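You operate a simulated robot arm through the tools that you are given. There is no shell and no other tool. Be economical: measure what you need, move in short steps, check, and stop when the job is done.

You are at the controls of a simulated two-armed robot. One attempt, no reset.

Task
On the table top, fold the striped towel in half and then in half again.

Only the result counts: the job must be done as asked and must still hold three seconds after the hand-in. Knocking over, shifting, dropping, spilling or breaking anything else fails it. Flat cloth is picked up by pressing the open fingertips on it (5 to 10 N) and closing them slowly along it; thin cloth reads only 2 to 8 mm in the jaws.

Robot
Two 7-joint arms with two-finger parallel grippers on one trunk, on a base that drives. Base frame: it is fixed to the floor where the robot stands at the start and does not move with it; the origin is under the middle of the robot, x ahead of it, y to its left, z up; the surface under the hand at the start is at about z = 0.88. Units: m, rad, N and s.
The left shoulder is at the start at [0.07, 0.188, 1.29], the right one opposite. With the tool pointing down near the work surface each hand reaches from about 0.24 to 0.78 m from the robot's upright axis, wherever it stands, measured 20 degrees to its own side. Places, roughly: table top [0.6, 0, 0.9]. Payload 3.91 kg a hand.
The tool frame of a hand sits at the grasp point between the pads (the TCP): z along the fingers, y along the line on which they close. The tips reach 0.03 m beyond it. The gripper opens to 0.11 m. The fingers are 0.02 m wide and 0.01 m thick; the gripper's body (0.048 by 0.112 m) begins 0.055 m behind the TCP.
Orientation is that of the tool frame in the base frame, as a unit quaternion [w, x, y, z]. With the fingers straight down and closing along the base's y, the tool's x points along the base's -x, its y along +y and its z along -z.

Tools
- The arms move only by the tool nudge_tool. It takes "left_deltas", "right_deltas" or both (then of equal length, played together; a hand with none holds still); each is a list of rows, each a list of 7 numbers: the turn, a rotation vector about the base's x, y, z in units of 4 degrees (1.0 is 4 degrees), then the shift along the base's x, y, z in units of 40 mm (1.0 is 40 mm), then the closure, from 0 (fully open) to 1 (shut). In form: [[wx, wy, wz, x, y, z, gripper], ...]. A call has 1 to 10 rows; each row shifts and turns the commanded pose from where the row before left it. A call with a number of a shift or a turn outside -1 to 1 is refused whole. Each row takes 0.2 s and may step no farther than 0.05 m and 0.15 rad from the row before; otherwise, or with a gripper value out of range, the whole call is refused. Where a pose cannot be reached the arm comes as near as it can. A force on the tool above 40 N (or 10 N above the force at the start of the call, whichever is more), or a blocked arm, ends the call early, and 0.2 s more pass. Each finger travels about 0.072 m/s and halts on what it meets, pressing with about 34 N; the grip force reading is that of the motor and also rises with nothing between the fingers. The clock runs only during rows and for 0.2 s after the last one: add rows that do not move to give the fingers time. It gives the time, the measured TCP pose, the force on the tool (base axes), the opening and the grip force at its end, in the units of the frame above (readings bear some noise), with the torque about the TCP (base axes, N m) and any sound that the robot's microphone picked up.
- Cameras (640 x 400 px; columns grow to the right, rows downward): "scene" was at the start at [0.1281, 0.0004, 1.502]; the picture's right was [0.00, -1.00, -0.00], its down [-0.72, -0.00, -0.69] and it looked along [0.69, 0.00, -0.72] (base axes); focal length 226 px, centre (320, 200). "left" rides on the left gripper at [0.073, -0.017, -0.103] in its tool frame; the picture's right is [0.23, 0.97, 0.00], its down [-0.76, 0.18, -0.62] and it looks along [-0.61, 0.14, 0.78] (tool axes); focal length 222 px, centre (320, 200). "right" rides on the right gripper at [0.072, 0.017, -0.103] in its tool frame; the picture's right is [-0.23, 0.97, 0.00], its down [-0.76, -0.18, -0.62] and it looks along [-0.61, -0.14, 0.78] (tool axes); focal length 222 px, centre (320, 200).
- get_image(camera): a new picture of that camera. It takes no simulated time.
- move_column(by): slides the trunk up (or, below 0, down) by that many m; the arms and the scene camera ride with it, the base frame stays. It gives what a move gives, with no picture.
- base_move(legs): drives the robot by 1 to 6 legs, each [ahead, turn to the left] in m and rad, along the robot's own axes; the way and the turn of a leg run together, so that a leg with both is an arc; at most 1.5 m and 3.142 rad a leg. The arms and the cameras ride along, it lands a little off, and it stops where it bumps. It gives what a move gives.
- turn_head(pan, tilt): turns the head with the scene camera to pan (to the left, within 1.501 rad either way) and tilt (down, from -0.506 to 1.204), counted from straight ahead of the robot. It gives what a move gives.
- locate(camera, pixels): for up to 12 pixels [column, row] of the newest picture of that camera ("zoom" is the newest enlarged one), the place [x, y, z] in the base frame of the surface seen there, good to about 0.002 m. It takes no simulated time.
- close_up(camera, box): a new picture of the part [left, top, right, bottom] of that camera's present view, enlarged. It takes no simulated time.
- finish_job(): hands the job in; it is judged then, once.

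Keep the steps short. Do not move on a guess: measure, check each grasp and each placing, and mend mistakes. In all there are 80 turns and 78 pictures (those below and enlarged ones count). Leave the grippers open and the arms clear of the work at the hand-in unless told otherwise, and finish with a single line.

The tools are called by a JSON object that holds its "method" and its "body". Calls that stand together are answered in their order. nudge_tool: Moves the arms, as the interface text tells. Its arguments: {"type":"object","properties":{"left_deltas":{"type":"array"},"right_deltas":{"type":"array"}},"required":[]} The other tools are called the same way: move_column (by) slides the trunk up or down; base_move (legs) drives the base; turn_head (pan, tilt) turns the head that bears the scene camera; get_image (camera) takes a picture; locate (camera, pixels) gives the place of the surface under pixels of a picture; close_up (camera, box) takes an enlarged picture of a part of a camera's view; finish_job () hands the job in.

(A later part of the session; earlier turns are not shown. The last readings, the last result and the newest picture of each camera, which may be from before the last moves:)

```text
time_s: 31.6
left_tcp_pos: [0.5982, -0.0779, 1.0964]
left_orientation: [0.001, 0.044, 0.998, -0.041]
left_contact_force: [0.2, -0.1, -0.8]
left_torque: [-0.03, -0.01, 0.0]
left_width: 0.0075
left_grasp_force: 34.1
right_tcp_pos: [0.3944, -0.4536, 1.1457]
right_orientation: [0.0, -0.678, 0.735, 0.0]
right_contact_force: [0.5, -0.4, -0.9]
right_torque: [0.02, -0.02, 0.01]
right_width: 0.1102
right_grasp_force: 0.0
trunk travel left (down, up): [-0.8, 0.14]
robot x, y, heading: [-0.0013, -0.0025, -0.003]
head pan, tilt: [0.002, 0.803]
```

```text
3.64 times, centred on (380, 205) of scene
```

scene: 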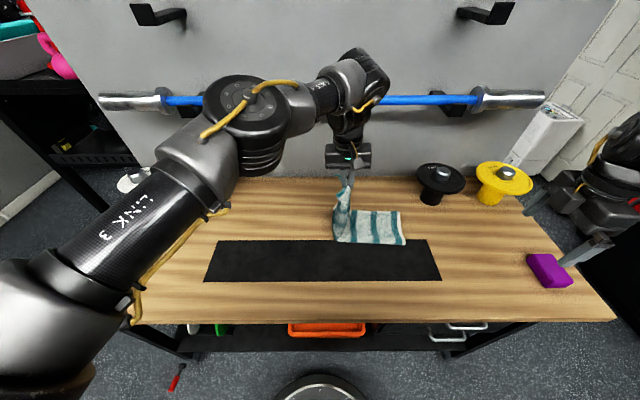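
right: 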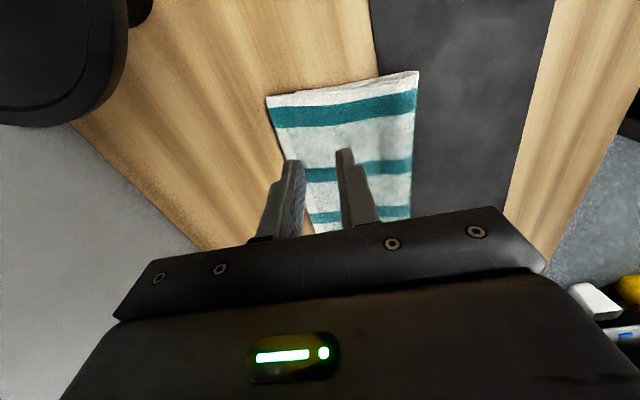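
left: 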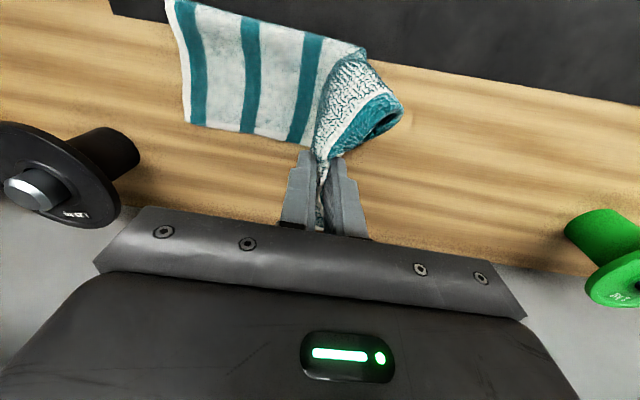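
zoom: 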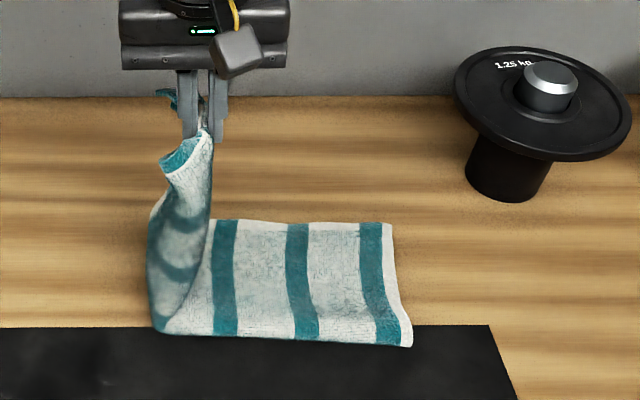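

The pot is well clear (its rim is about 0.1 m away) and the right end hasn't moved. I'll go down the second half of the arc to just above the right end.

{"method": "nudge_tool", "body": {"left_deltas": [[0, 0, 0, -0.038, -0.74, -0.125, 1], [0, 0, 0, -0.038, -0.74, -0.125, 1], [0, 0, 0, -0.038, -0.694, -0.31, 1], [0, 0, 0, -0.038, -0.694, -0.31, 1], [0, 0, 0, -0.038, -0.53, -0.5, 1], [0, 0, 0, -0.038, -0.53, -0.5, 1], [0, 0, 0, -0.038, -0.31, -0.625, 1], [0, 0, 0, -0.038, -0.31, -0.625, 1], [0, 0, 0, -0.038, -0.1, -0.45, 1], [0, 0, 0, 0, 0, 0, 1]]}}

{"method": "close_up", "body": {"camera": "scene", "box": [300, 150, 460, 260]}}

{"method": "get_image", "body": {"camera": "left"}}

```text
time_s: 33.8
left_tcp_pos: [0.5485, -0.1234, 0.994]
left_orientation: [0.001, 0.043, 0.998, -0.042]
left_contact_force: [-1.3, -0.2, 0.5]
left_torque: [-0.04, 0.01, -0.02]
left_width: 0.0074
left_grasp_force: 33.3
left hand out of reach, approached as far as the arm can: row 1, 2, 3, 4, 5, 6, 7, 8, 9
right_tcp_pos: [0.3949, -0.4503, 1.1484]
right_orientation: [0.0, -0.678, 0.735, 0.0]
right_contact_force: [0.6, -1.1, -0.3]
right_torque: [0.0, -0.02, 0.0]
right_width: 0.1099
right_grasp_force: 0.1
trunk travel left (down, up): [-0.8, 0.14]
robot x, y, heading: [0.0, 0.0003, -0.003]
head pan, tilt: [0.002, 0.803]
```

```text
3.64 times, centred on (380, 205) of scene
```

zoom: 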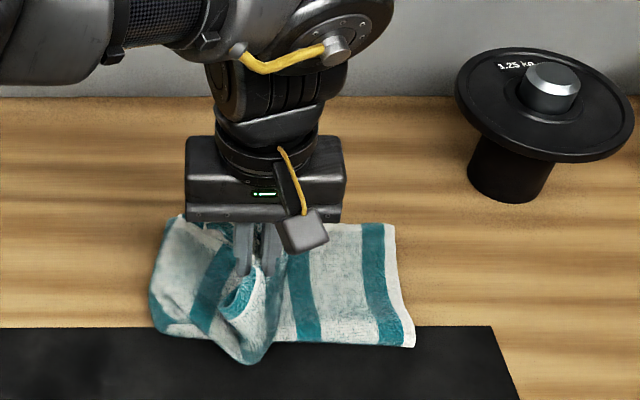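

```text
47 pictures are left
```

left: 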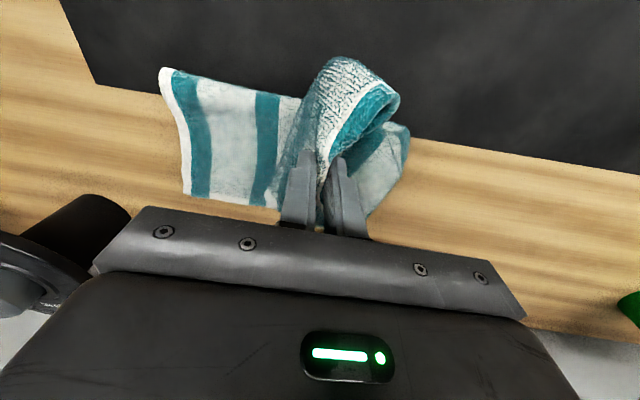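

The left arm ran out of reach at (0.549, -0.123), so it can't cross that far from this stance. The cloth is still gripped at 7.4 mm. I'll raise the hand a little, then turn the base right in small steps so the turn carries the hand that way.

{"method": "nudge_tool", "body": {"left_deltas": [[0, 0, 0, 0.2, 0, 0.5, 1], [0, 0, 0, 0.3, 0, 0.5, 1], [0, 0, 0, 0.3, 0, 0.5, 1], [0, 0, 0, 0, 0, 0, 1]]}}

```text
time_s: 34.8
left_tcp_pos: [0.5765, -0.1135, 1.0526]
left_orientation: [0.0, 0.042, 0.998, -0.042]
left_contact_force: [-0.2, -1.0, 1.2]
left_torque: [0.0, -0.01, 0.03]
left_width: 0.0074
left_grasp_force: 33.4
left hand out of reach, approached as far as the arm can: row 2
right_tcp_pos: [0.3951, -0.4508, 1.1486]
right_orientation: [0.0, -0.678, 0.735, -0.001]
right_contact_force: [0.0, 0.2, 0.3]
right_torque: [0.01, 0.0, -0.04]
right_width: 0.1101
right_grasp_force: 0.1
trunk travel left (down, up): [-0.8, 0.14]
robot x, y, heading: [-0.0014, 0.0033, 0.002]
head pan, tilt: [0.002, 0.803]
```

The hand is back in reach at (0.577, -0.114, 1.053). I'll turn the base right by 0.12 rad and check.

{"method": "base_move", "body": {"legs": [[0, -0.12]]}}

{"method": "get_image", "body": {"camera": "scene"}}

```text
time_s: 35.8
left_tcp_pos: [0.5586, -0.1792, 1.052]
left_orientation: [-0.002, 0.103, 0.994, -0.044]
left_contact_force: [-0.7, -0.8, -0.4]
left_torque: [0.0, -0.02, 0.08]
left_width: 0.0069
left_grasp_force: 34.0
right_tcp_pos: [0.3392, -0.4928, 1.1478]
right_orientation: [-0.001, -0.633, 0.774, 0.0]
right_contact_force: [0.6, 0.4, 0.1]
right_torque: [0.01, 0.03, 0.0]
right_width: 0.1097
right_grasp_force: 0.1
trunk travel left (down, up): [-0.8, 0.14]
robot x, y, heading: [-0.0011, 0.0013, -0.117]
head pan, tilt: [0.002, 0.803]
```

```text
46 pictures are left
```

scene: 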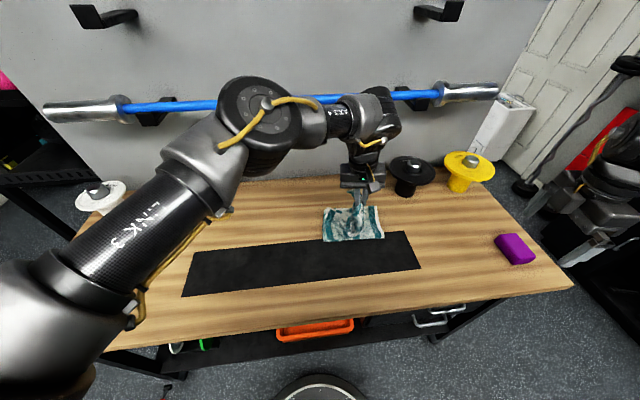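

That worked: the hand is at y=-0.179 and the towel hasn't dragged. I'll shift the hand back a bit, then turn a further 0.2 rad.

{"method": "nudge_tool", "body": {"left_deltas": [[0, 0, 0.5, 0.22, 0.42, 0, 1], [0, 0, 0.5, 0.22, 0.42, 0, 1], [0, 0, 0.5, 0.22, 0.42, 0, 1], [0, 0, 0.5, 0.22, 0.42, 0, 1], [0, 0, 0, 0, 0, 0, 1]]}}

{"method": "base_move", "body": {"legs": [[0, -0.2]]}}

{"method": "get_image", "body": {"camera": "scene"}}

{"method": "get_image", "body": {"camera": "left"}}

```text
time_s: 37.0
left_tcp_pos: [0.5932, -0.1144, 1.0518]
left_orientation: [0.002, 0.032, 0.999, -0.043]
left_contact_force: [-0.1, -0.6, -0.3]
left_torque: [-0.02, -0.04, -0.12]
left_width: 0.0073
left_grasp_force: 34.0
right_tcp_pos: [0.3392, -0.4946, 1.1481]
right_orientation: [0.0, -0.633, 0.775, 0.0]
right_contact_force: [-0.7, -0.2, 0.9]
right_torque: [0.0, 0.0, -0.02]
right_width: 0.1102
right_grasp_force: 0.0
trunk travel left (down, up): [-0.8, 0.14]
robot x, y, heading: [0.0016, 0.001, -0.118]
head pan, tilt: [0.002, 0.803]
```

```text
time_s: 38.1
left_tcp_pos: [0.5584, -0.2308, 1.0524]
left_orientation: [-0.003, 0.133, 0.99, -0.043]
left_contact_force: [0.5, -0.2, 0.3]
left_torque: [0.04, 0.0, 0.05]
left_width: 0.0069
left_grasp_force: 33.6
right_tcp_pos: [0.2337, -0.5527, 1.148]
right_orientation: [0.001, -0.552, 0.834, 0.0]
right_contact_force: [1.0, 0.7, 0.1]
right_torque: [-0.03, 0.01, 0.0]
right_width: 0.1098
right_grasp_force: 0.0
trunk travel left (down, up): [-0.8, 0.14]
robot x, y, heading: [-0.0019, -0.0001, -0.323]
head pan, tilt: [0.002, 0.803]
```

```text
45 pictures are left
```

scene: 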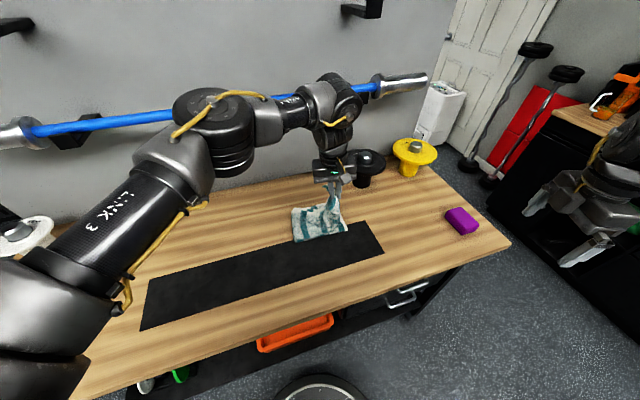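

```text
44 pictures are left
```

left: 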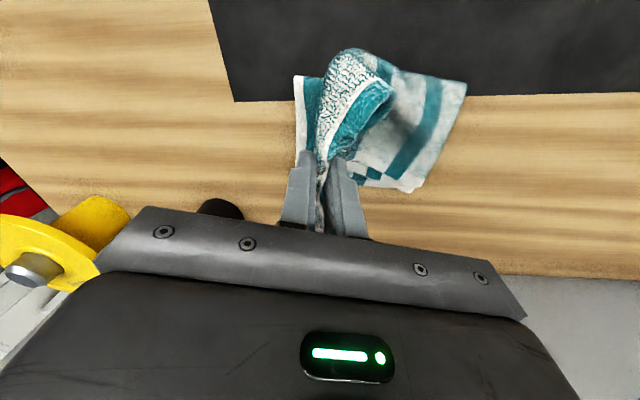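

The hand is at (0.558, -0.231). I zoom in to check whether the lower half stayed in place.

{"method": "close_up", "body": {"camera": "scene", "box": [260, 160, 380, 260]}}

{"method": "locate", "body": {"camera": "left", "pixels": [[298, 80], [298, 145], [464, 84], [412, 188], [432, 110]]}}

```text
4.00 times, centred on (320, 210) of scene
```

zoom: 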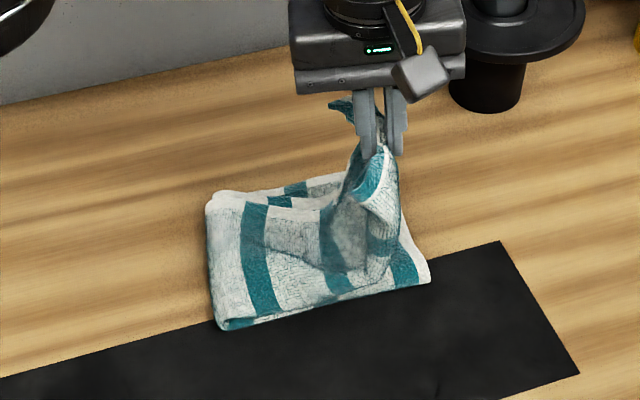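

```text
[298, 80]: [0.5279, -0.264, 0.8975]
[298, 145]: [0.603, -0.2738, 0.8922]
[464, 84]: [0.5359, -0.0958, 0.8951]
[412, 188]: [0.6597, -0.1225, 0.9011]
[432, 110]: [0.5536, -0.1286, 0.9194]
```

{"method": "locate", "body": {"camera": "zoom", "pixels": [[428, 279], [222, 326], [209, 205], [415, 250], [330, 180]]}}

```text
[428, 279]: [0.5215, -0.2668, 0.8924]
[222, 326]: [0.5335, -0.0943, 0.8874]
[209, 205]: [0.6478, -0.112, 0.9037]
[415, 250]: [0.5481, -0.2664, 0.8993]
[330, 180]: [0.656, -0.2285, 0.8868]
```

The lower right end is near y≈-0.28 but the crease has crept to y≈-0.10, while it should be near -0.07. I'll lower straight down first so the slack pushes the crease back to the left, easing the wrist yaw back at the same time.

{"method": "nudge_tool", "body": {"left_deltas": [[0, 0, 0.45, 0.12, 0.1, -0.4, 1], [0, 0, 0.45, 0.12, 0.1, -0.4, 1], [0, 0, 0.45, 0.12, 0, -0.4, 1], [0, 0, 0.45, 0.12, 0, -0.4, 1], [0, 0, 0.45, 0.12, -0.15, -0.4, 1], [0, 0, 0.4, 0.1, -0.25, -0.3, 1], [0, 0, 0, 0, -0.25, -0.2, 1], [0, 0, 0, 0, 0, 0, 1]]}}

{"method": "close_up", "body": {"camera": "scene", "box": [260, 160, 380, 260]}}

{"method": "get_image", "body": {"camera": "left"}}

```text
time_s: 39.9
left_tcp_pos: [0.5852, -0.2472, 0.9514]
left_orientation: [0.001, 0.041, 0.998, -0.042]
left_contact_force: [-0.3, -0.6, -0.1]
left_torque: [0.0, 0.01, -0.08]
left_width: 0.0073
left_grasp_force: 33.8
right_tcp_pos: [0.2323, -0.5528, 1.1469]
right_orientation: [0.0, -0.552, 0.834, -0.001]
right_contact_force: [-0.2, -0.8, 0.6]
right_torque: [-0.03, 0.03, 0.0]
right_width: 0.11
right_grasp_force: 0.0
trunk travel left (down, up): [-0.8, 0.14]
robot x, y, heading: [-0.0027, -0.0024, -0.324]
head pan, tilt: [0.002, 0.803]
```

```text
4.00 times, centred on (320, 210) of scene
```

zoom: 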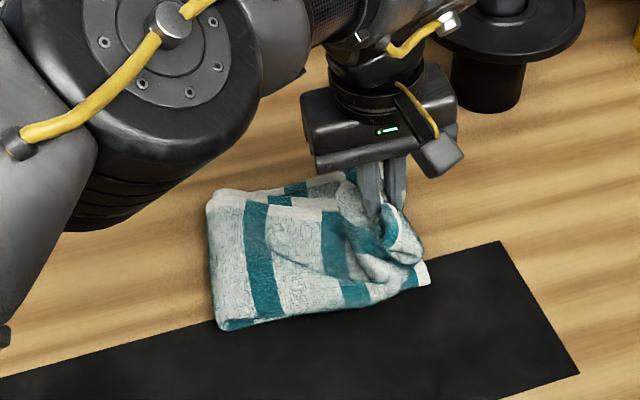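

```text
41 pictures are left
```

left: 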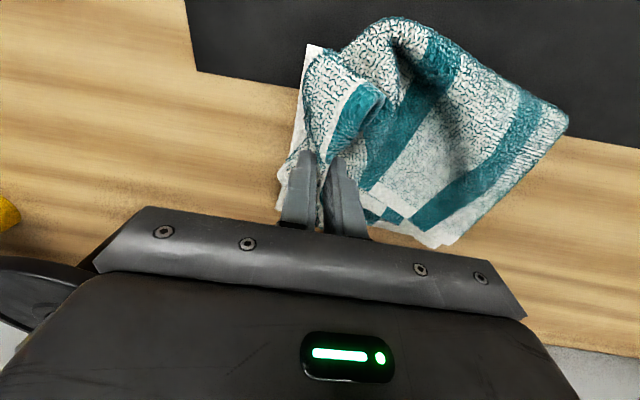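

The top half lies over the bottom with some slack. I'll lower the last 2.5 cm, moving 1 cm further right, then open slowly and lift a little.

{"method": "nudge_tool", "body": {"left_deltas": [[0, 0, 0, 0, -0.15, -0.2, 1], [0, 0, 0, 0, -0.15, -0.2, 1], [0, 0, 0, 0, 0, -0.15, 1], [0, 0, 0, 0, 0, 0, 0.95], [0, 0, 0, 0, 0, 0, 0.9], [0, 0, 0, 0, 0, 0, 0.85], [0, 0, 0, 0, 0, 0, 0.8], [0, 0, 0, 0, 0, 0.3, 0.75], [0, 0, 0, 0, 0, 0.7, 0.75], [0, 0, 0, 0, 0, 0.9, 0.75]]}}

{"method": "close_up", "body": {"camera": "scene", "box": [260, 160, 380, 260]}}

{"method": "get_image", "body": {"camera": "left"}}

```text
time_s: 42.1
left_tcp_pos: [0.5786, -0.2514, 1.0082]
left_orientation: [0.001, 0.042, 0.998, -0.043]
left_contact_force: [1.0, 0.3, -0.3]
left_torque: [-0.01, -0.04, -0.03]
left_width: 0.0276
left_grasp_force: 0.0
left hand out of reach, approached as far as the arm can: row 2
right_tcp_pos: [0.2325, -0.5524, 1.148]
right_orientation: [0.0, -0.552, 0.834, 0.0]
right_contact_force: [-0.5, -0.1, 1.0]
right_torque: [-0.02, -0.02, 0.0]
right_width: 0.11
right_grasp_force: 0.1
trunk travel left (down, up): [-0.8, 0.14]
robot x, y, heading: [0.0024, -0.0022, -0.324]
head pan, tilt: [0.002, 0.803]
```

```text
4.00 times, centred on (320, 210) of scene
```

zoom: 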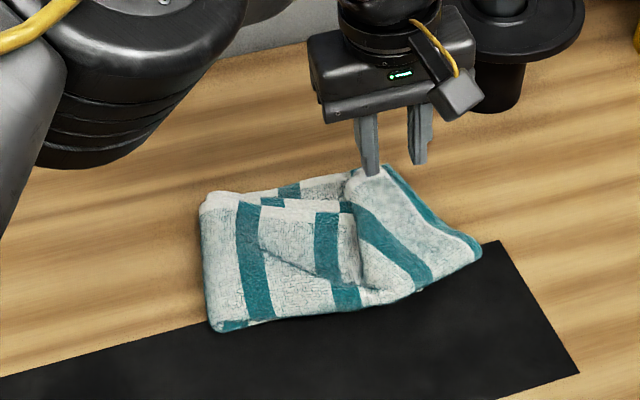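

```text
39 pictures are left
```

left: 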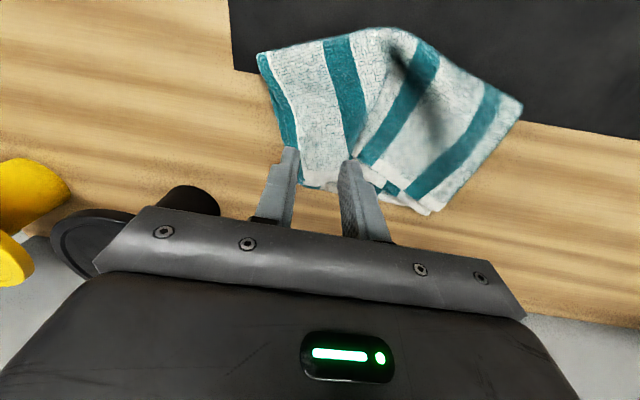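

The end opened nicely, but the top half is skewed: its near corner overhangs to the right, with a diagonal wrinkle. I measure the outline.

{"method": "locate", "body": {"camera": "zoom", "pixels": [[386, 168], [479, 252], [218, 326], [204, 204], [415, 290], [345, 180], [240, 197], [365, 270], [320, 230], [430, 210]]}}

{"method": "locate", "body": {"camera": "left", "pixels": [[260, 55], [390, 30], [520, 105], [428, 212], [300, 182], [355, 180], [410, 85], [320, 110], [370, 190]]}}

```text
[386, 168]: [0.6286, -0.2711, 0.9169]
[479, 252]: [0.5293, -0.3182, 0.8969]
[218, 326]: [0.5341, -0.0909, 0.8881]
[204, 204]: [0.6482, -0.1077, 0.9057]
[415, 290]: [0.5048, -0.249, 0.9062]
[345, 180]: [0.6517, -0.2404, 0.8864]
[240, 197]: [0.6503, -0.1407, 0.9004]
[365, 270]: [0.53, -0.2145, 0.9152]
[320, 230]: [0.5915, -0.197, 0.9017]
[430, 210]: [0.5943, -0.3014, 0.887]
```

```text
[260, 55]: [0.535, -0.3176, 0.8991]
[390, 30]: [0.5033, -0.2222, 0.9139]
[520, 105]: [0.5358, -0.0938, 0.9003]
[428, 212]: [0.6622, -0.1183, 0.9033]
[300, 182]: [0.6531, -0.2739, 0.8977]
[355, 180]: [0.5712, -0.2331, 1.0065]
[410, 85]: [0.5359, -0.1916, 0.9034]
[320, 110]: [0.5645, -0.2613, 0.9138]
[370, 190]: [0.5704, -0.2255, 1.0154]
```

The cleanest mend is to unfold the top half and redo the fold from a better stance. I'll raise the hand and turn the base 0.2 rad more to the right so the far end is well in reach.

{"method": "nudge_tool", "body": {"left_deltas": [[0, 0, 0, 0, 0.3, 0.7, 0.727], [0, 0, 0, 0, 0.3, 0.7, 0.727], [0, 0, 0, 0, 0, 0.3, 0.727]]}}

{"method": "base_move", "body": {"legs": [[0, -0.2]]}}

{"method": "get_image", "body": {"camera": "scene"}}

```text
time_s: 42.9
left_tcp_pos: [0.5808, -0.2286, 1.0738]
left_orientation: [0.0, 0.041, 0.998, -0.042]
left_contact_force: [0.3, -0.2, -0.2]
left_torque: [0.02, -0.02, -0.03]
left_width: 0.0299
left_grasp_force: 0.1
right_tcp_pos: [0.2328, -0.5537, 1.1474]
right_orientation: [0.0, -0.552, 0.834, 0.0]
right_contact_force: [0.5, -1.2, -0.2]
right_torque: [0.02, 0.02, -0.03]
right_width: 0.1101
right_grasp_force: 0.1
trunk travel left (down, up): [-0.8, 0.14]
robot x, y, heading: [-0.0011, -0.001, -0.32]
head pan, tilt: [0.002, 0.803]
```

```text
time_s: 44.1
left_tcp_pos: [0.5261, -0.3373, 1.0743]
left_orientation: [-0.004, 0.139, 0.989, -0.043]
left_contact_force: [0.0, -0.1, -0.5]
left_torque: [0.03, 0.01, -0.01]
left_width: 0.03
left_grasp_force: 0.1
right_tcp_pos: [0.122, -0.5868, 1.1474]
right_orientation: [0.0, -0.468, 0.884, 0.0]
right_contact_force: [0.3, 0.1, 0.0]
right_torque: [0.01, 0.03, 0.01]
right_width: 0.11
right_grasp_force: 0.0
trunk travel left (down, up): [-0.8, 0.14]
robot x, y, heading: [-0.0023, 0.0009, -0.514]
head pan, tilt: [0.002, 0.803]
```

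```text
38 pictures are left
```

scene: 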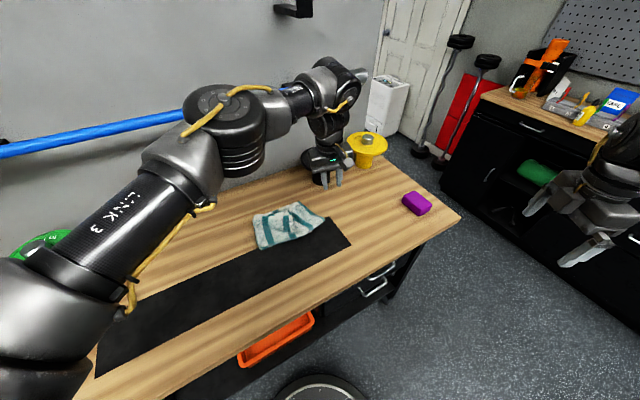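

I'm clear of everything. Now I align the left hand over the overhanging top corner, near (0.56, -0.30): yaw +31°, with a slight tilt so the outer finger is lower, down to z≈0.96.

{"method": "nudge_tool", "body": {"left_deltas": [[0.33, 0, 0.97, 0.106, 0.119, -0.356, 0.727], [0.33, 0, 0.97, 0.106, 0.119, -0.356, 0.727], [0.33, 0, 0.97, 0.106, 0.119, -0.356, 0.727], [0.33, 0, 0.97, 0.106, 0.119, -0.356, 0.727], [0.33, 0, 0.97, 0.106, 0.119, -0.356, 0.727], [0.33, 0, 0.97, 0.106, 0.119, -0.356, 0.727], [0.33, 0, 0.97, 0.106, 0.119, -0.356, 0.727], [0.33, 0, 0.97, 0.106, 0.119, -0.356, 0.727], [0, 0, 0, 0, 0, 0, 0.727]]}}

{"method": "get_image", "body": {"camera": "left"}}

{"method": "close_up", "body": {"camera": "scene", "box": [230, 170, 350, 270]}}

```text
time_s: 46.1
left_tcp_pos: [0.5872, -0.261, 0.9663]
left_orientation: [-0.005, -0.132, 0.99, 0.048]
left_contact_force: [-1.1, 0.3, 0.0]
left_torque: [0.02, 0.0, 0.0]
left_width: 0.0299
left_grasp_force: 0.0
left hand out of reach, approached as far as the arm can: row 7, 8
right_tcp_pos: [0.1212, -0.5877, 1.1478]
right_orientation: [0.001, -0.469, 0.883, 0.0]
right_contact_force: [-0.3, 0.1, -0.9]
right_torque: [-0.02, 0.0, -0.01]
right_width: 0.1099
right_grasp_force: 0.0
trunk travel left (down, up): [-0.8, 0.14]
robot x, y, heading: [0.002, -0.0028, -0.514]
head pan, tilt: [0.002, 0.803]
```

```text
37 pictures are left
```

left: 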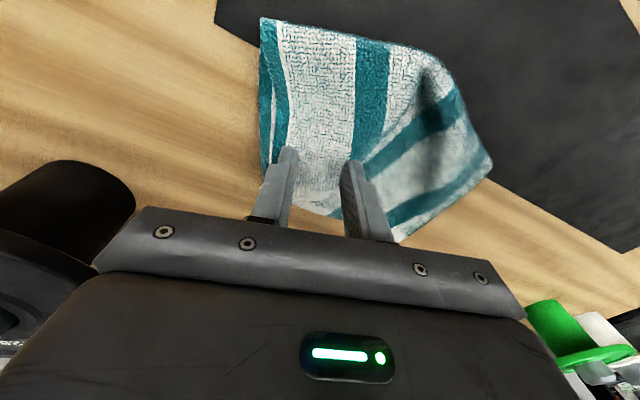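

```text
4.00 times, centred on (290, 220) of scene
```

zoom: 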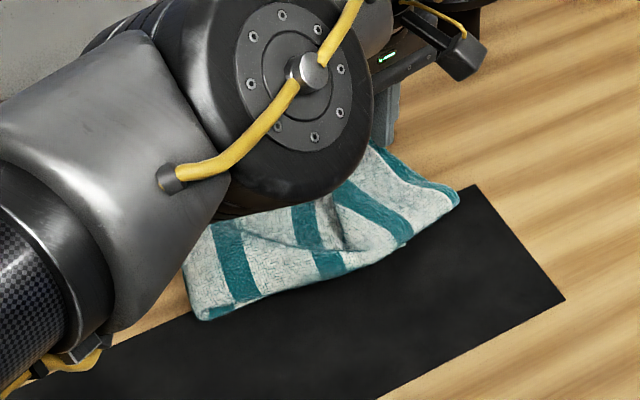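

The left wrist can't hold that yaw here, but the right arm suits this end better. I'll raise the left hand clear, turn the base back left to about +0.3, and use the right hand to unfold and refold.

{"method": "nudge_tool", "body": {"left_deltas": [[0, 0, -0.9, 0, 0, 0.6, 0.6], [0, 0, -0.9, -0.2, 0, 0.9, 0.3], [0, 0, -0.9, -0.3, 0, 0.9, 0], [0, 0, -0.9, -0.3, 0, 0.9, 0], [0, 0, -0.9, -0.3, 0, 0.9, 0], [0, 0, -0.9, -0.3, 0, 0.6, 0]]}}

{"method": "base_move", "body": {"legs": [[0, 0.8]]}}

{"method": "get_image", "body": {"camera": "scene"}}

```text
time_s: 47.5
left_tcp_pos: [0.5411, -0.2795, 1.1606]
left_orientation: [0.004, 0.055, 0.997, 0.048]
left_contact_force: [-0.2, -1.2, -0.7]
left_torque: [0.0, -0.04, -0.04]
left_width: 0.1101
left_grasp_force: 0.1
left hand out of reach, approached as far as the arm can: row 2, 3
right_tcp_pos: [0.1213, -0.5873, 1.1477]
right_orientation: [0.0, -0.468, 0.884, 0.001]
right_contact_force: [0.0, 0.0, 1.3]
right_torque: [0.01, -0.01, 0.02]
right_width: 0.11
right_grasp_force: 0.1
trunk travel left (down, up): [-0.8, 0.14]
robot x, y, heading: [-0.0007, -0.0025, -0.524]
head pan, tilt: [0.002, 0.803]
```

```text
time_s: 50.0
left_tcp_pos: [0.5798, 0.1927, 1.1591]
left_orientation: [-0.015, -0.337, 0.94, 0.046]
left_contact_force: [0.9, -0.6, 0.1]
left_torque: [-0.03, 0.01, -0.01]
left_width: 0.11
left_grasp_force: 0.1
right_tcp_pos: [0.5061, -0.3231, 1.1478]
right_orientation: [0.0, 0.774, -0.633, 0.0]
right_contact_force: [-0.7, -0.4, -0.2]
right_torque: [0.0, 0.04, 0.01]
right_width: 0.1103
right_grasp_force: 0.1
trunk travel left (down, up): [-0.8, 0.14]
robot x, y, heading: [-0.0013, 0.0015, 0.287]
head pan, tilt: [0.002, 0.803]
```

```text
35 pictures are left
```

scene: 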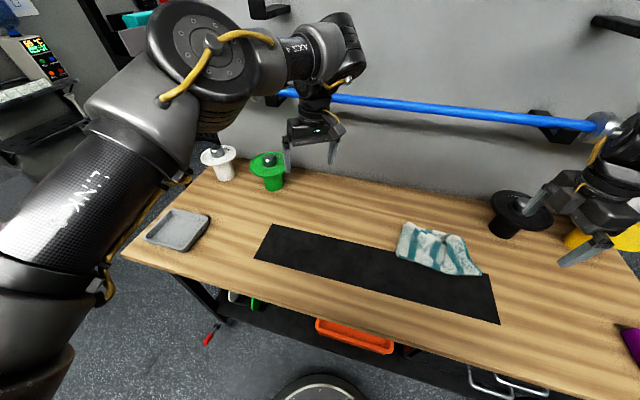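

I'm at heading 0.287 and the towel is unchanged at (440,247). I'll move the left hand out to its side and turn the right hand to close across the skewed end edge, lowering to z≈1.0.

{"method": "nudge_tool", "body": {"left_deltas": [[0, 0, 0, -0.4, 0.5, 0, 0], [0, 0, 0, -0.4, 0.5, 0, 0], [0, 0, 0, -0.4, 0.5, 0, 0], [0, 0, 0, -0.4, 0.5, 0, 0], [0, 0, 0, -0.4, 0.5, 0, 0], [0, 0, 0, -0.4, 0.5, 0, 0], [0, 0, 0, -0.4, 0.5, 0, 0], [0, 0, 0, -0.4, 0.5, 0, 0], [0, 0, 0, -0.4, 0.5, 0, 0], [0, 0, 0, -0.4, 0.5, 0, 0]], "right_deltas": [[0, 0, -1, 0.067, 0.027, -0.164, 0], [0, 0, -1, 0.067, 0.027, -0.164, 0], [0, 0, -1, 0.067, 0.027, -0.164, 0], [0, 0, -1, 0.067, 0.027, -0.164, 0], [0, 0, -1, 0.067, 0.027, -0.164, 0], [0, 0, -1, 0.067, 0.027, -0.164, 0], [0, 0, -1, 0.067, 0.027, -0.164, 0], [0, 0, -1, 0.067, 0.027, -0.164, 0], [0, 0, -1, 0.067, 0.027, -0.164, 0], [0, 0, -1, 0.067, 0.027, -0.164, 0]]}}

{"method": "nudge_tool", "body": {"right_deltas": [[0, 0, -1, 0.067, 0.027, -0.164, 0], [0, 0, -1, 0.067, 0.027, -0.164, 0], [0, 0, -1, 0.067, 0.027, -0.164, 0.1], [0, 0, -1, 0.067, 0.027, -0.164, 0.25], [0, 0, -1, 0.067, 0.027, -0.164, 0.4], [0, 0, -1, 0.067, 0.027, -0.164, 0.5], [0, 0, -1, 0.067, 0.027, -0.164, 0.6], [0, 0, -1, 0.067, 0.027, -0.164, 0.727], [0, 0, -1, 0.067, 0.027, -0.164, 0.727], [0, 0, -1, 0.067, 0.027, -0.164, 0.727]]}}

{"method": "get_image", "body": {"camera": "right"}}

{"method": "close_up", "body": {"camera": "scene", "box": [360, 200, 520, 300]}}

```text
time_s: 52.1
left_tcp_pos: [0.4553, 0.4099, 1.1771]
left_orientation: [-0.014, -0.337, 0.94, 0.046]
left_contact_force: [-0.4, 0.0, 1.3]
left_torque: [-0.03, 0.0, 0.01]
left_width: 0.1098
left_grasp_force: 0.2
left hand out of reach, approached as far as the arm can: row 2, 3, 4, 5, 6, 7, 8
right_tcp_pos: [0.5337, -0.3111, 1.0811]
right_orientation: [0.0, -0.51, 0.86, -0.001]
right_contact_force: [0.8, 0.1, 0.0]
right_torque: [0.02, 0.0, 0.04]
right_width: 0.1102
right_grasp_force: 0.0
trunk travel left (down, up): [-0.8, 0.14]
robot x, y, heading: [-0.0029, 0.0006, 0.283]
head pan, tilt: [0.002, 0.803]
```

```text
time_s: 54.4
left_tcp_pos: [0.4565, 0.4089, 1.1754]
left_orientation: [-0.015, -0.337, 0.94, 0.046]
left_contact_force: [0.4, 0.4, 0.2]
left_torque: [-0.05, -0.02, 0.01]
left_width: 0.1101
left_grasp_force: 0.0
right_tcp_pos: [0.5593, -0.3011, 1.0155]
right_orientation: [0.0, -0.186, 0.983, 0.0]
right_contact_force: [0.0, 0.2, 0.2]
right_torque: [0.01, 0.0, 0.02]
right_width: 0.03
right_grasp_force: 0.0
trunk travel left (down, up): [-0.8, 0.14]
robot x, y, heading: [0.0004, -0.0002, 0.282]
head pan, tilt: [0.002, 0.803]
```

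```text
34 pictures are left
```

right: 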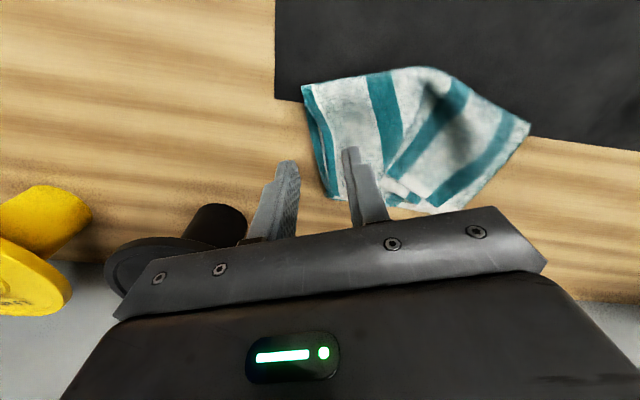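

```text
4.00 times, centred on (440, 250) of scene
```

zoom: 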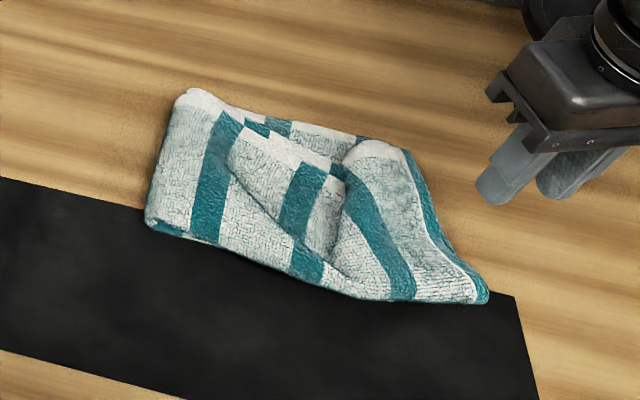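

The view is clear now. I measure the end edge: zoom (400,150), (440,215), (487,297), and right picture (305,90), (320,150), (332,195).

{"method": "locate", "body": {"camera": "zoom", "pixels": [[402, 152], [422, 190], [450, 240], [485, 297], [370, 297], [360, 140], [150, 220], [192, 95], [385, 200]]}}

{"method": "close_up", "body": {"camera": "right", "box": [270, 50, 430, 220]}}

```text
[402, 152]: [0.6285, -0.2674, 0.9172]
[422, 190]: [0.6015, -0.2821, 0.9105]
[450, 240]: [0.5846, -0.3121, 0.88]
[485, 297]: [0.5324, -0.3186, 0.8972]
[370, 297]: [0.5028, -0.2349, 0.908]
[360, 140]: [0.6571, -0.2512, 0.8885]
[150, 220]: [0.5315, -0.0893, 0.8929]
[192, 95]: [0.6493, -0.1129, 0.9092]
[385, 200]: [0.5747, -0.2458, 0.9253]
```

```text
2.35 times, centred on (350, 135) of right
```

zoom: 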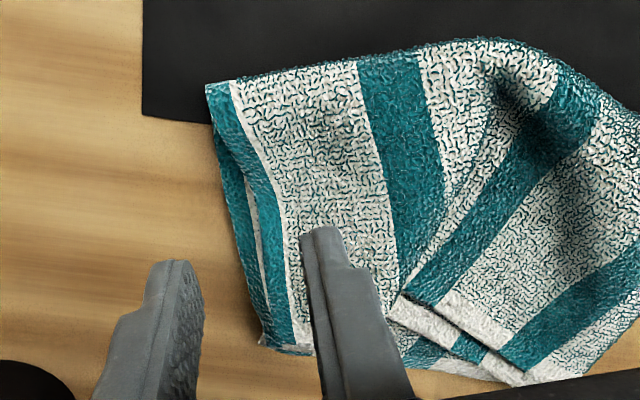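

Both teal edges there belong to the top half's two layers, and the bottom's white end is hidden beneath. I'll tilt 8° so the outer finger is lower and descend to z≈0.925.

{"method": "nudge_tool", "body": {"right_deltas": [[0.62, 0.24, 0, -0.04, -0.02, -0.5, 0.727], [0.62, 0.24, 0, -0.04, -0.02, -0.5, 0.727], [0.62, 0.24, 0, 0, 0, -0.5, 0.727], [0, 0, 0, 0, 0, -0.5, 0.727], [0, 0, 0, 0, 0, -0.25, 0.727], [0, 0, 0, 0, 0, 0, 0.727]]}}

{"method": "get_image", "body": {"camera": "right"}}

```text
time_s: 55.8
left_tcp_pos: [0.4578, 0.4085, 1.177]
left_orientation: [-0.014, -0.338, 0.94, 0.046]
left_contact_force: [0.1, 0.3, 0.1]
left_torque: [-0.02, 0.03, 0.01]
left_width: 0.1101
left_grasp_force: 0.0
right_tcp_pos: [0.5562, -0.3029, 0.9268]
right_orientation: [-0.012, -0.187, 0.98, 0.07]
right_contact_force: [0.5, -0.6, -0.1]
right_torque: [0.0, -0.01, 0.03]
right_width: 0.0302
right_grasp_force: 0.0
trunk travel left (down, up): [-0.8, 0.14]
robot x, y, heading: [0.0033, 0.0006, 0.284]
head pan, tilt: [0.002, 0.803]
```

```text
31 pictures are left
```

right: 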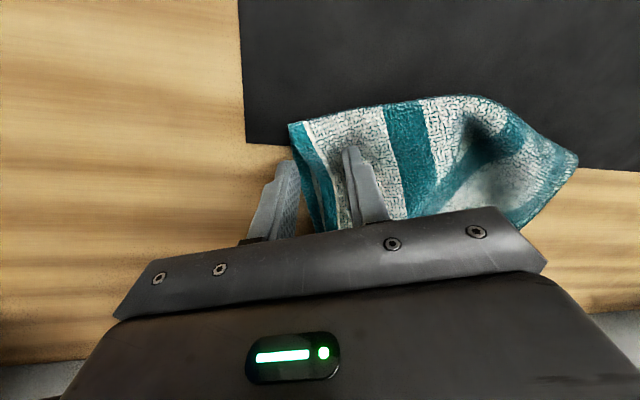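

The fingers straddle the end edge as wanted: outer at (280,165), edge at (300,135). I'll lower until it presses.

{"method": "nudge_tool", "body": {"right_deltas": [[0, 0, 0, 0, 0, -0.1, 0.727], [0, 0, 0, 0, 0, -0.1, 0.727], [0, 0, 0, 0, 0, -0.08, 0.727], [0, 0, 0, 0, 0, 0, 0.727]]}}

```text
time_s: 56.8
left_tcp_pos: [0.4555, 0.4089, 1.1768]
left_orientation: [-0.014, -0.337, 0.94, 0.046]
left_contact_force: [-0.1, 0.8, -0.2]
left_torque: [0.01, -0.01, -0.01]
left_width: 0.1099
left_grasp_force: 0.0
right_tcp_pos: [0.556, -0.3019, 0.916]
right_orientation: [-0.012, -0.186, 0.98, 0.069]
right_contact_force: [-1.8, 1.2, 2.5]
right_torque: [0.01, 0.03, -0.02]
right_width: 0.0296
right_grasp_force: 0.0
trunk travel left (down, up): [-0.8, 0.14]
robot x, y, heading: [0.0001, -0.0009, 0.286]
head pan, tilt: [0.002, 0.803]
```

{"method": "nudge_tool", "body": {"right_deltas": [[0, 0, 0, 0, 0, -0.04, 0.727], [0, 0, 0, 0, 0, -0.02, 0.727], [0, 0, 0, 0, 0, 0, 0.727]]}}

```text
time_s: 57.5
left_tcp_pos: [0.4554, 0.4096, 1.1763]
left_orientation: [-0.014, -0.336, 0.941, 0.046]
left_contact_force: [0.3, -0.1, 0.0]
left_torque: [0.03, -0.02, 0.02]
left_width: 0.11
left_grasp_force: 0.0
right_tcp_pos: [0.5562, -0.3008, 0.9141]
right_orientation: [-0.011, -0.186, 0.98, 0.068]
right_contact_force: [2.1, -3.7, 18.9]
right_torque: [-0.23, -0.18, 0.0]
right_width: 0.0303
right_grasp_force: 0.1
trunk travel left (down, up): [-0.8, 0.14]
robot x, y, heading: [-0.0013, 0.0005, 0.283]
head pan, tilt: [0.002, 0.803]
```

19 N, shared by both fingers. I'll ease up 0.6 mm and close slowly.

{"method": "nudge_tool", "body": {"right_deltas": [[0, 0, 0, 0, 0, 0.015, 0.727], [0, 0, 0, 0, 0, 0, 0.76], [0, 0, 0, 0, 0, 0, 0.79], [0, 0, 0, 0, 0, 0, 0.82], [0, 0, 0, 0, 0, 0, 0.85], [0, 0, 0, 0, 0, 0, 0.88], [0, 0, 0, 0, 0, 0, 0.91], [0, 0, 0, 0, 0, 0, 0.95], [0, 0, 0, 0, 0, 0, 1], [0, 0, 0, 0, 0, 0, 1]]}}

{"method": "get_image", "body": {"camera": "right"}}

```text
time_s: 59.8
left_tcp_pos: [0.454, 0.4106, 1.1761]
left_orientation: [-0.015, -0.337, 0.94, 0.046]
left_contact_force: [-0.2, -0.7, 0.2]
left_torque: [-0.02, 0.01, 0.03]
left_width: 0.11
left_grasp_force: 0.0
right_tcp_pos: [0.5551, -0.3016, 0.9134]
right_orientation: [-0.012, -0.186, 0.98, 0.068]
right_contact_force: [-0.3, 1.3, 10.5]
right_torque: [0.07, 0.09, 0.05]
right_width: 0.0058
right_grasp_force: 33.9
trunk travel left (down, up): [-0.8, 0.14]
robot x, y, heading: [0.0005, -0.0017, 0.28]
head pan, tilt: [0.002, 0.803]
```

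```text
30 pictures are left
```

right: 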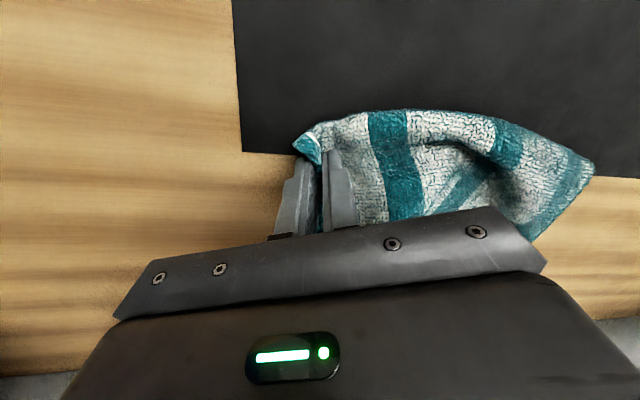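

It's gripped at 5.8 mm. I'll lift up and to the left, and look.

{"method": "nudge_tool", "body": {"right_deltas": [[0, 0, 0, 0, 0, 0.4, 1], [0, 0, 0, 0, 0.1, 0.5, 1], [0, 0, 0, 0, 0.2, 0.6, 1], [0, 0, 0, 0.05, 0.5, 0.5, 1], [0, 0, 0, 0.05, 0.6, 0.5, 1], [0, 0, 0, 0.05, 0.6, 0.5, 1], [0, 0, 0, 0.1, 0.7, 0.4, 1], [0, 0, 0, 0.1, 0.7, 0.4, 1], [0, 0, 0, 0, 0, 0, 1]]}}

{"method": "close_up", "body": {"camera": "scene", "box": [340, 130, 540, 300]}}

```text
time_s: 61.8
left_tcp_pos: [0.4562, 0.4077, 1.1769]
left_orientation: [-0.014, -0.336, 0.94, 0.047]
left_contact_force: [0.0, -0.1, 0.1]
left_torque: [0.04, -0.02, -0.04]
left_width: 0.1102
left_grasp_force: 0.2
right_tcp_pos: [0.5692, -0.1652, 1.0635]
right_orientation: [-0.012, -0.186, 0.98, 0.069]
right_contact_force: [-0.1, -0.6, -0.2]
right_torque: [-0.03, 0.0, 0.0]
right_width: 0.0054
right_grasp_force: 33.8
trunk travel left (down, up): [-0.8, 0.14]
robot x, y, heading: [0.0014, -0.0011, 0.284]
head pan, tilt: [0.002, 0.803]
```

```text
2.35 times, centred on (440, 215) of scene
```

zoom: 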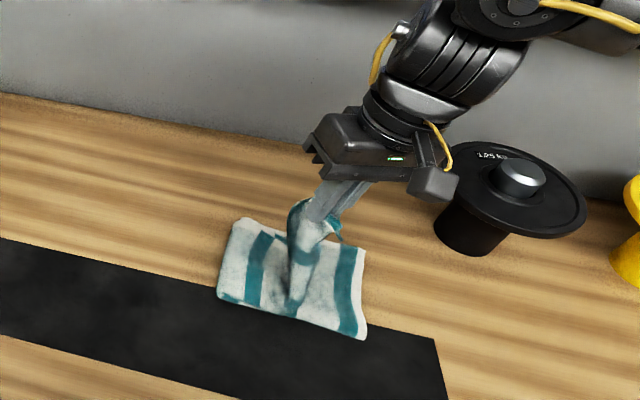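

Only the top half is in the jaws, and the bottom lies flat with its white right end visible. I'll carry the end back to the left to unfold it fully.

{"method": "nudge_tool", "body": {"right_deltas": [[0, 0, 0, 0.03, 0.95, 0.3, 1], [0, 0, 0, 0.03, 0.95, 0.3, 1], [0, 0, 0, 0.03, 0.95, -0.1, 1], [0, 0, 0, 0.03, 0.95, -0.1, 1], [0, 0, 0, 0.03, 0.9, -0.5, 1], [0, 0, 0, 0.03, 0.9, -0.5, 1], [0, 0, 0, 0.03, 0.6, -0.9, 1], [0, 0, 0, 0.03, 0.6, -0.9, 1], [0, 0, 0, 0.03, 0.15, -0.5, 1], [0, 0, 0, 0, 0, 0, 1]]}}

{"method": "close_up", "body": {"camera": "scene", "box": [280, 130, 520, 300]}}

```text
time_s: 64.0
left_tcp_pos: [0.456, 0.4092, 1.1757]
left_orientation: [-0.014, -0.336, 0.941, 0.046]
left_contact_force: [0.6, 0.4, -0.1]
left_torque: [-0.01, 0.0, 0.02]
left_width: 0.11
left_grasp_force: 0.0
right_tcp_pos: [0.5826, 0.1115, 0.9495]
right_orientation: [-0.012, -0.186, 0.98, 0.069]
right_contact_force: [-0.9, 0.3, -1.0]
right_torque: [-0.07, -0.02, -0.02]
right_width: 0.0055
right_grasp_force: 34.3
trunk travel left (down, up): [-0.8, 0.14]
robot x, y, heading: [0.0005, -0.0041, 0.28]
head pan, tilt: [0.002, 0.803]
```

```text
2.35 times, centred on (400, 215) of scene
```

zoom: 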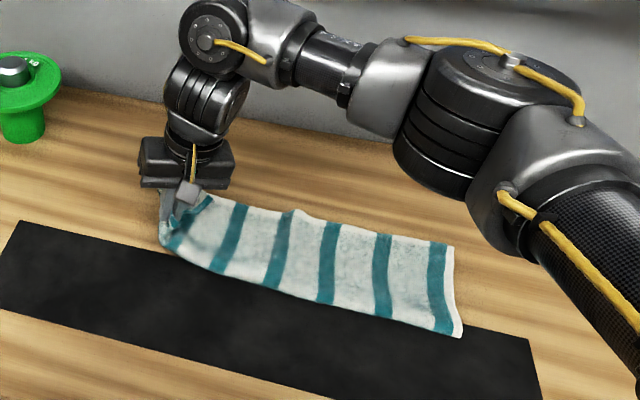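

It's fully unfolded and straight, and the right arm reaches both ends from here. I'll lay the end down, release and lift clear.

{"method": "nudge_tool", "body": {"right_deltas": [[0, 0, 0, 0, 0.15, -0.3, 1], [0, 0, 0, 0, 0.1, -0.3, 1], [0, 0, 0, 0, 0, -0.1, 1], [0, 0, 0, 0, 0, 0, 0.93], [0, 0, 0, 0, 0, 0, 0.86], [0, 0, 0, 0, 0, 0, 0.8], [0, 0, 0, 0, 0, 0.3, 0.75], [0, 0, 0, 0, 0, 0.6, 0.7], [0, 0, 0, 0, 0, 0.8, 0.59], [0, 0, 0, 0, 0, 0, 0.59]]}}

{"method": "get_image", "body": {"camera": "right"}}

{"method": "close_up", "body": {"camera": "scene", "box": [280, 130, 520, 300]}}

```text
time_s: 66.2
left_tcp_pos: [0.457, 0.4098, 1.1767]
left_orientation: [-0.015, -0.337, 0.94, 0.046]
left_contact_force: [0.7, 0.0, 0.1]
left_torque: [0.0, 0.04, 0.02]
left_width: 0.1101
left_grasp_force: 0.0
right_tcp_pos: [0.583, 0.1221, 0.9887]
right_orientation: [-0.013, -0.186, 0.98, 0.069]
right_contact_force: [0.1, 0.1, 0.2]
right_torque: [-0.01, 0.02, 0.01]
right_width: 0.0453
right_grasp_force: 0.0
trunk travel left (down, up): [-0.8, 0.14]
robot x, y, heading: [-0.0039, -0.002, 0.287]
head pan, tilt: [0.002, 0.803]
```

```text
27 pictures are left
```

right: 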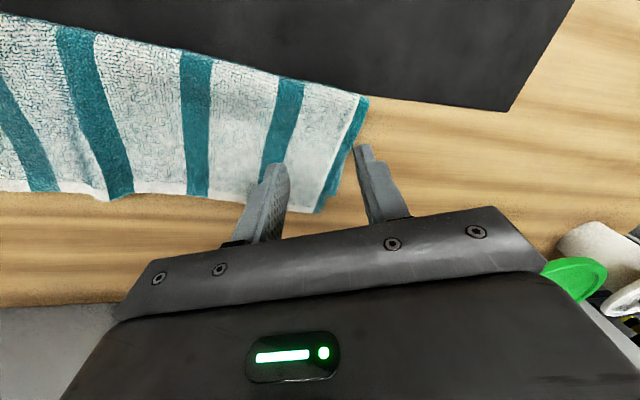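

```text
2.35 times, centred on (400, 215) of scene
```

zoom: 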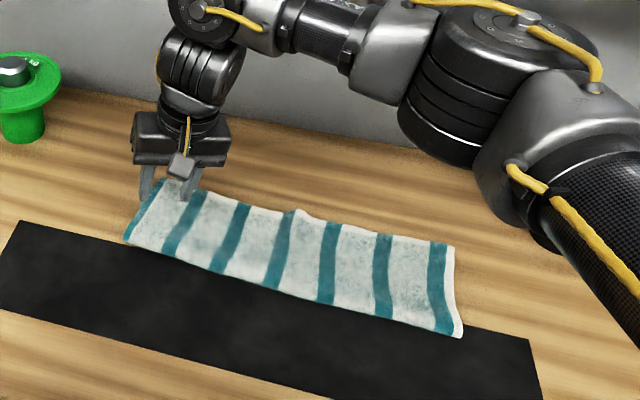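

The strip is flat again, with all stripes in order. I measure both ends for a clean refold.

{"method": "locate", "body": {"camera": "right", "pixels": [[366, 98], [345, 155], [320, 210], [275, 85], [100, 198]]}}

{"method": "locate", "body": {"camera": "zoom", "pixels": [[127, 243], [453, 247], [460, 334], [455, 290], [295, 303], [296, 215], [300, 260]]}}

```text
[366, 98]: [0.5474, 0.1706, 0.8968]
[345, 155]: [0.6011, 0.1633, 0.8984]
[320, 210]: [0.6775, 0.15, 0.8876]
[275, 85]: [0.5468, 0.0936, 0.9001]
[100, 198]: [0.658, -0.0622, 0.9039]
```

```text
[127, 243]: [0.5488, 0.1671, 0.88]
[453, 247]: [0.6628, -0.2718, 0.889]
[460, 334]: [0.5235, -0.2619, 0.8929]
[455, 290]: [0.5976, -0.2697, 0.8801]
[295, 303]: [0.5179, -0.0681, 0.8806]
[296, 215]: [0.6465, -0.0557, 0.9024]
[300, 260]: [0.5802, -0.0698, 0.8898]
```

The left end is at y≈0.161 (mid x 0.613), the right end at y≈-0.268 (mid x 0.593), and the fold line should be at y≈-0.053. I'll align the right hand at the middle of the left end, outer finger lower.

{"method": "nudge_tool", "body": {"right_deltas": [[-0.62, 0, -0.9, 0.125, 0.1, 0, 0.59], [-0.62, 0, -0.9, 0.125, 0.1, 0, 0.59], [-0.62, 0, -0.9, 0.125, 0.1, -0.1, 0.59], [-0.62, 0, -0.9, 0.125, 0.1, -0.2, 0.59], [-0.62, 0, -0.9, 0.125, 0.1, -0.2, 0.59], [-0.62, 0, -0.9, 0.125, 0.1, -0.2, 0.59], [0, 0, 0, 0, 0, 0, 0.59]]}}

{"method": "get_image", "body": {"camera": "right"}}

```text
time_s: 67.8
left_tcp_pos: [0.4577, 0.4078, 1.1766]
left_orientation: [-0.015, -0.336, 0.941, 0.047]
left_contact_force: [0.2, -0.1, -0.2]
left_torque: [0.06, 0.0, 0.02]
left_width: 0.1101
left_grasp_force: 0.0
right_tcp_pos: [0.6118, 0.1446, 0.9619]
right_orientation: [-0.024, 0.004, 0.998, -0.056]
right_contact_force: [-0.2, -0.1, 1.4]
right_torque: [-0.02, 0.0, 0.0]
right_width: 0.0451
right_grasp_force: 0.0
trunk travel left (down, up): [-0.8, 0.14]
robot x, y, heading: [0.0005, -0.003, 0.282]
head pan, tilt: [0.002, 0.803]
```

```text
25 pictures are left
```

right: 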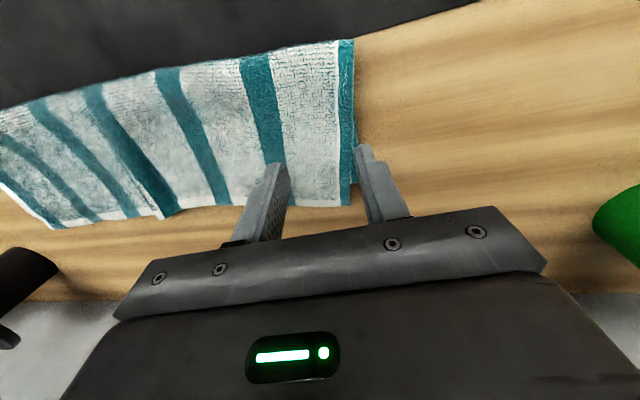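

Aligned: the outer finger at (370,165) is just outside the edge. I'll descend to just above contact, then press.

{"method": "nudge_tool", "body": {"right_deltas": [[0, 0, 0, 0, 0, -0.5, 0.59], [0, 0, 0, 0, 0, -0.5, 0.59], [0, 0, 0, 0, 0, -0.12, 0.59], [0, 0, 0, 0, 0, 0, 0.59]]}}

{"method": "nudge_tool", "body": {"right_deltas": [[0, 0, 0, 0, 0, -0.05, 0.59], [0, 0, 0, 0, 0, -0.04, 0.59], [0, 0, 0, 0, 0, 0, 0.59]]}}

```text
time_s: 68.8
left_tcp_pos: [0.4558, 0.4086, 1.1761]
left_orientation: [-0.014, -0.337, 0.94, 0.046]
left_contact_force: [1.2, 0.4, 0.2]
left_torque: [0.0, 0.01, 0.02]
left_width: 0.1098
left_grasp_force: 0.0
right_tcp_pos: [0.6076, 0.1441, 0.9164]
right_orientation: [-0.022, 0.003, 0.998, -0.055]
right_contact_force: [-0.9, 0.7, 5.5]
right_torque: [0.19, 0.0, 0.04]
right_width: 0.0452
right_grasp_force: 0.0
right hand out of reach, approached as far as the arm can: row 3
trunk travel left (down, up): [-0.8, 0.14]
robot x, y, heading: [-0.0041, -0.0018, 0.282]
head pan, tilt: [0.002, 0.803]
```

```text
time_s: 69.5
left_tcp_pos: [0.4548, 0.4104, 1.1782]
left_orientation: [-0.014, -0.337, 0.94, 0.046]
left_contact_force: [-0.2, -0.1, 0.8]
left_torque: [-0.04, 0.01, -0.01]
left_width: 0.1101
left_grasp_force: 0.1
right_tcp_pos: [0.608, 0.1431, 0.9152]
right_orientation: [-0.02, 0.003, 0.998, -0.056]
right_contact_force: [5.7, 2.8, 22.3]
right_torque: [0.52, -0.11, -0.12]
right_width: 0.0452
right_grasp_force: 0.6
trunk travel left (down, up): [-0.8, 0.14]
robot x, y, heading: [-0.0016, 0.0, 0.279]
head pan, tilt: [0.002, 0.803]
```

22 N, mostly on the outer finger. I'll level a little (+2.4°) and ease up 0.8 mm.

{"method": "nudge_tool", "body": {"right_deltas": [[0.6, 0, 0, 0, 0, 0.02, 0.59], [0, 0, 0, 0, 0, 0, 0.59]]}}

```text
time_s: 70.2
left_tcp_pos: [0.4552, 0.4088, 1.1771]
left_orientation: [-0.014, -0.336, 0.941, 0.046]
left_contact_force: [-0.4, 0.8, -0.7]
left_torque: [-0.02, 0.01, 0.06]
left_width: 0.1101
left_grasp_force: 0.1
right_tcp_pos: [0.6078, 0.1434, 0.9156]
right_orientation: [-0.022, 0.003, 0.999, -0.036]
right_contact_force: [3.9, -1.6, 20.4]
right_torque: [0.23, -0.01, -0.06]
right_width: 0.0444
right_grasp_force: 0.0
trunk travel left (down, up): [-0.8, 0.14]
robot x, y, heading: [-0.0008, 0.0012, 0.283]
head pan, tilt: [0.002, 0.803]
```

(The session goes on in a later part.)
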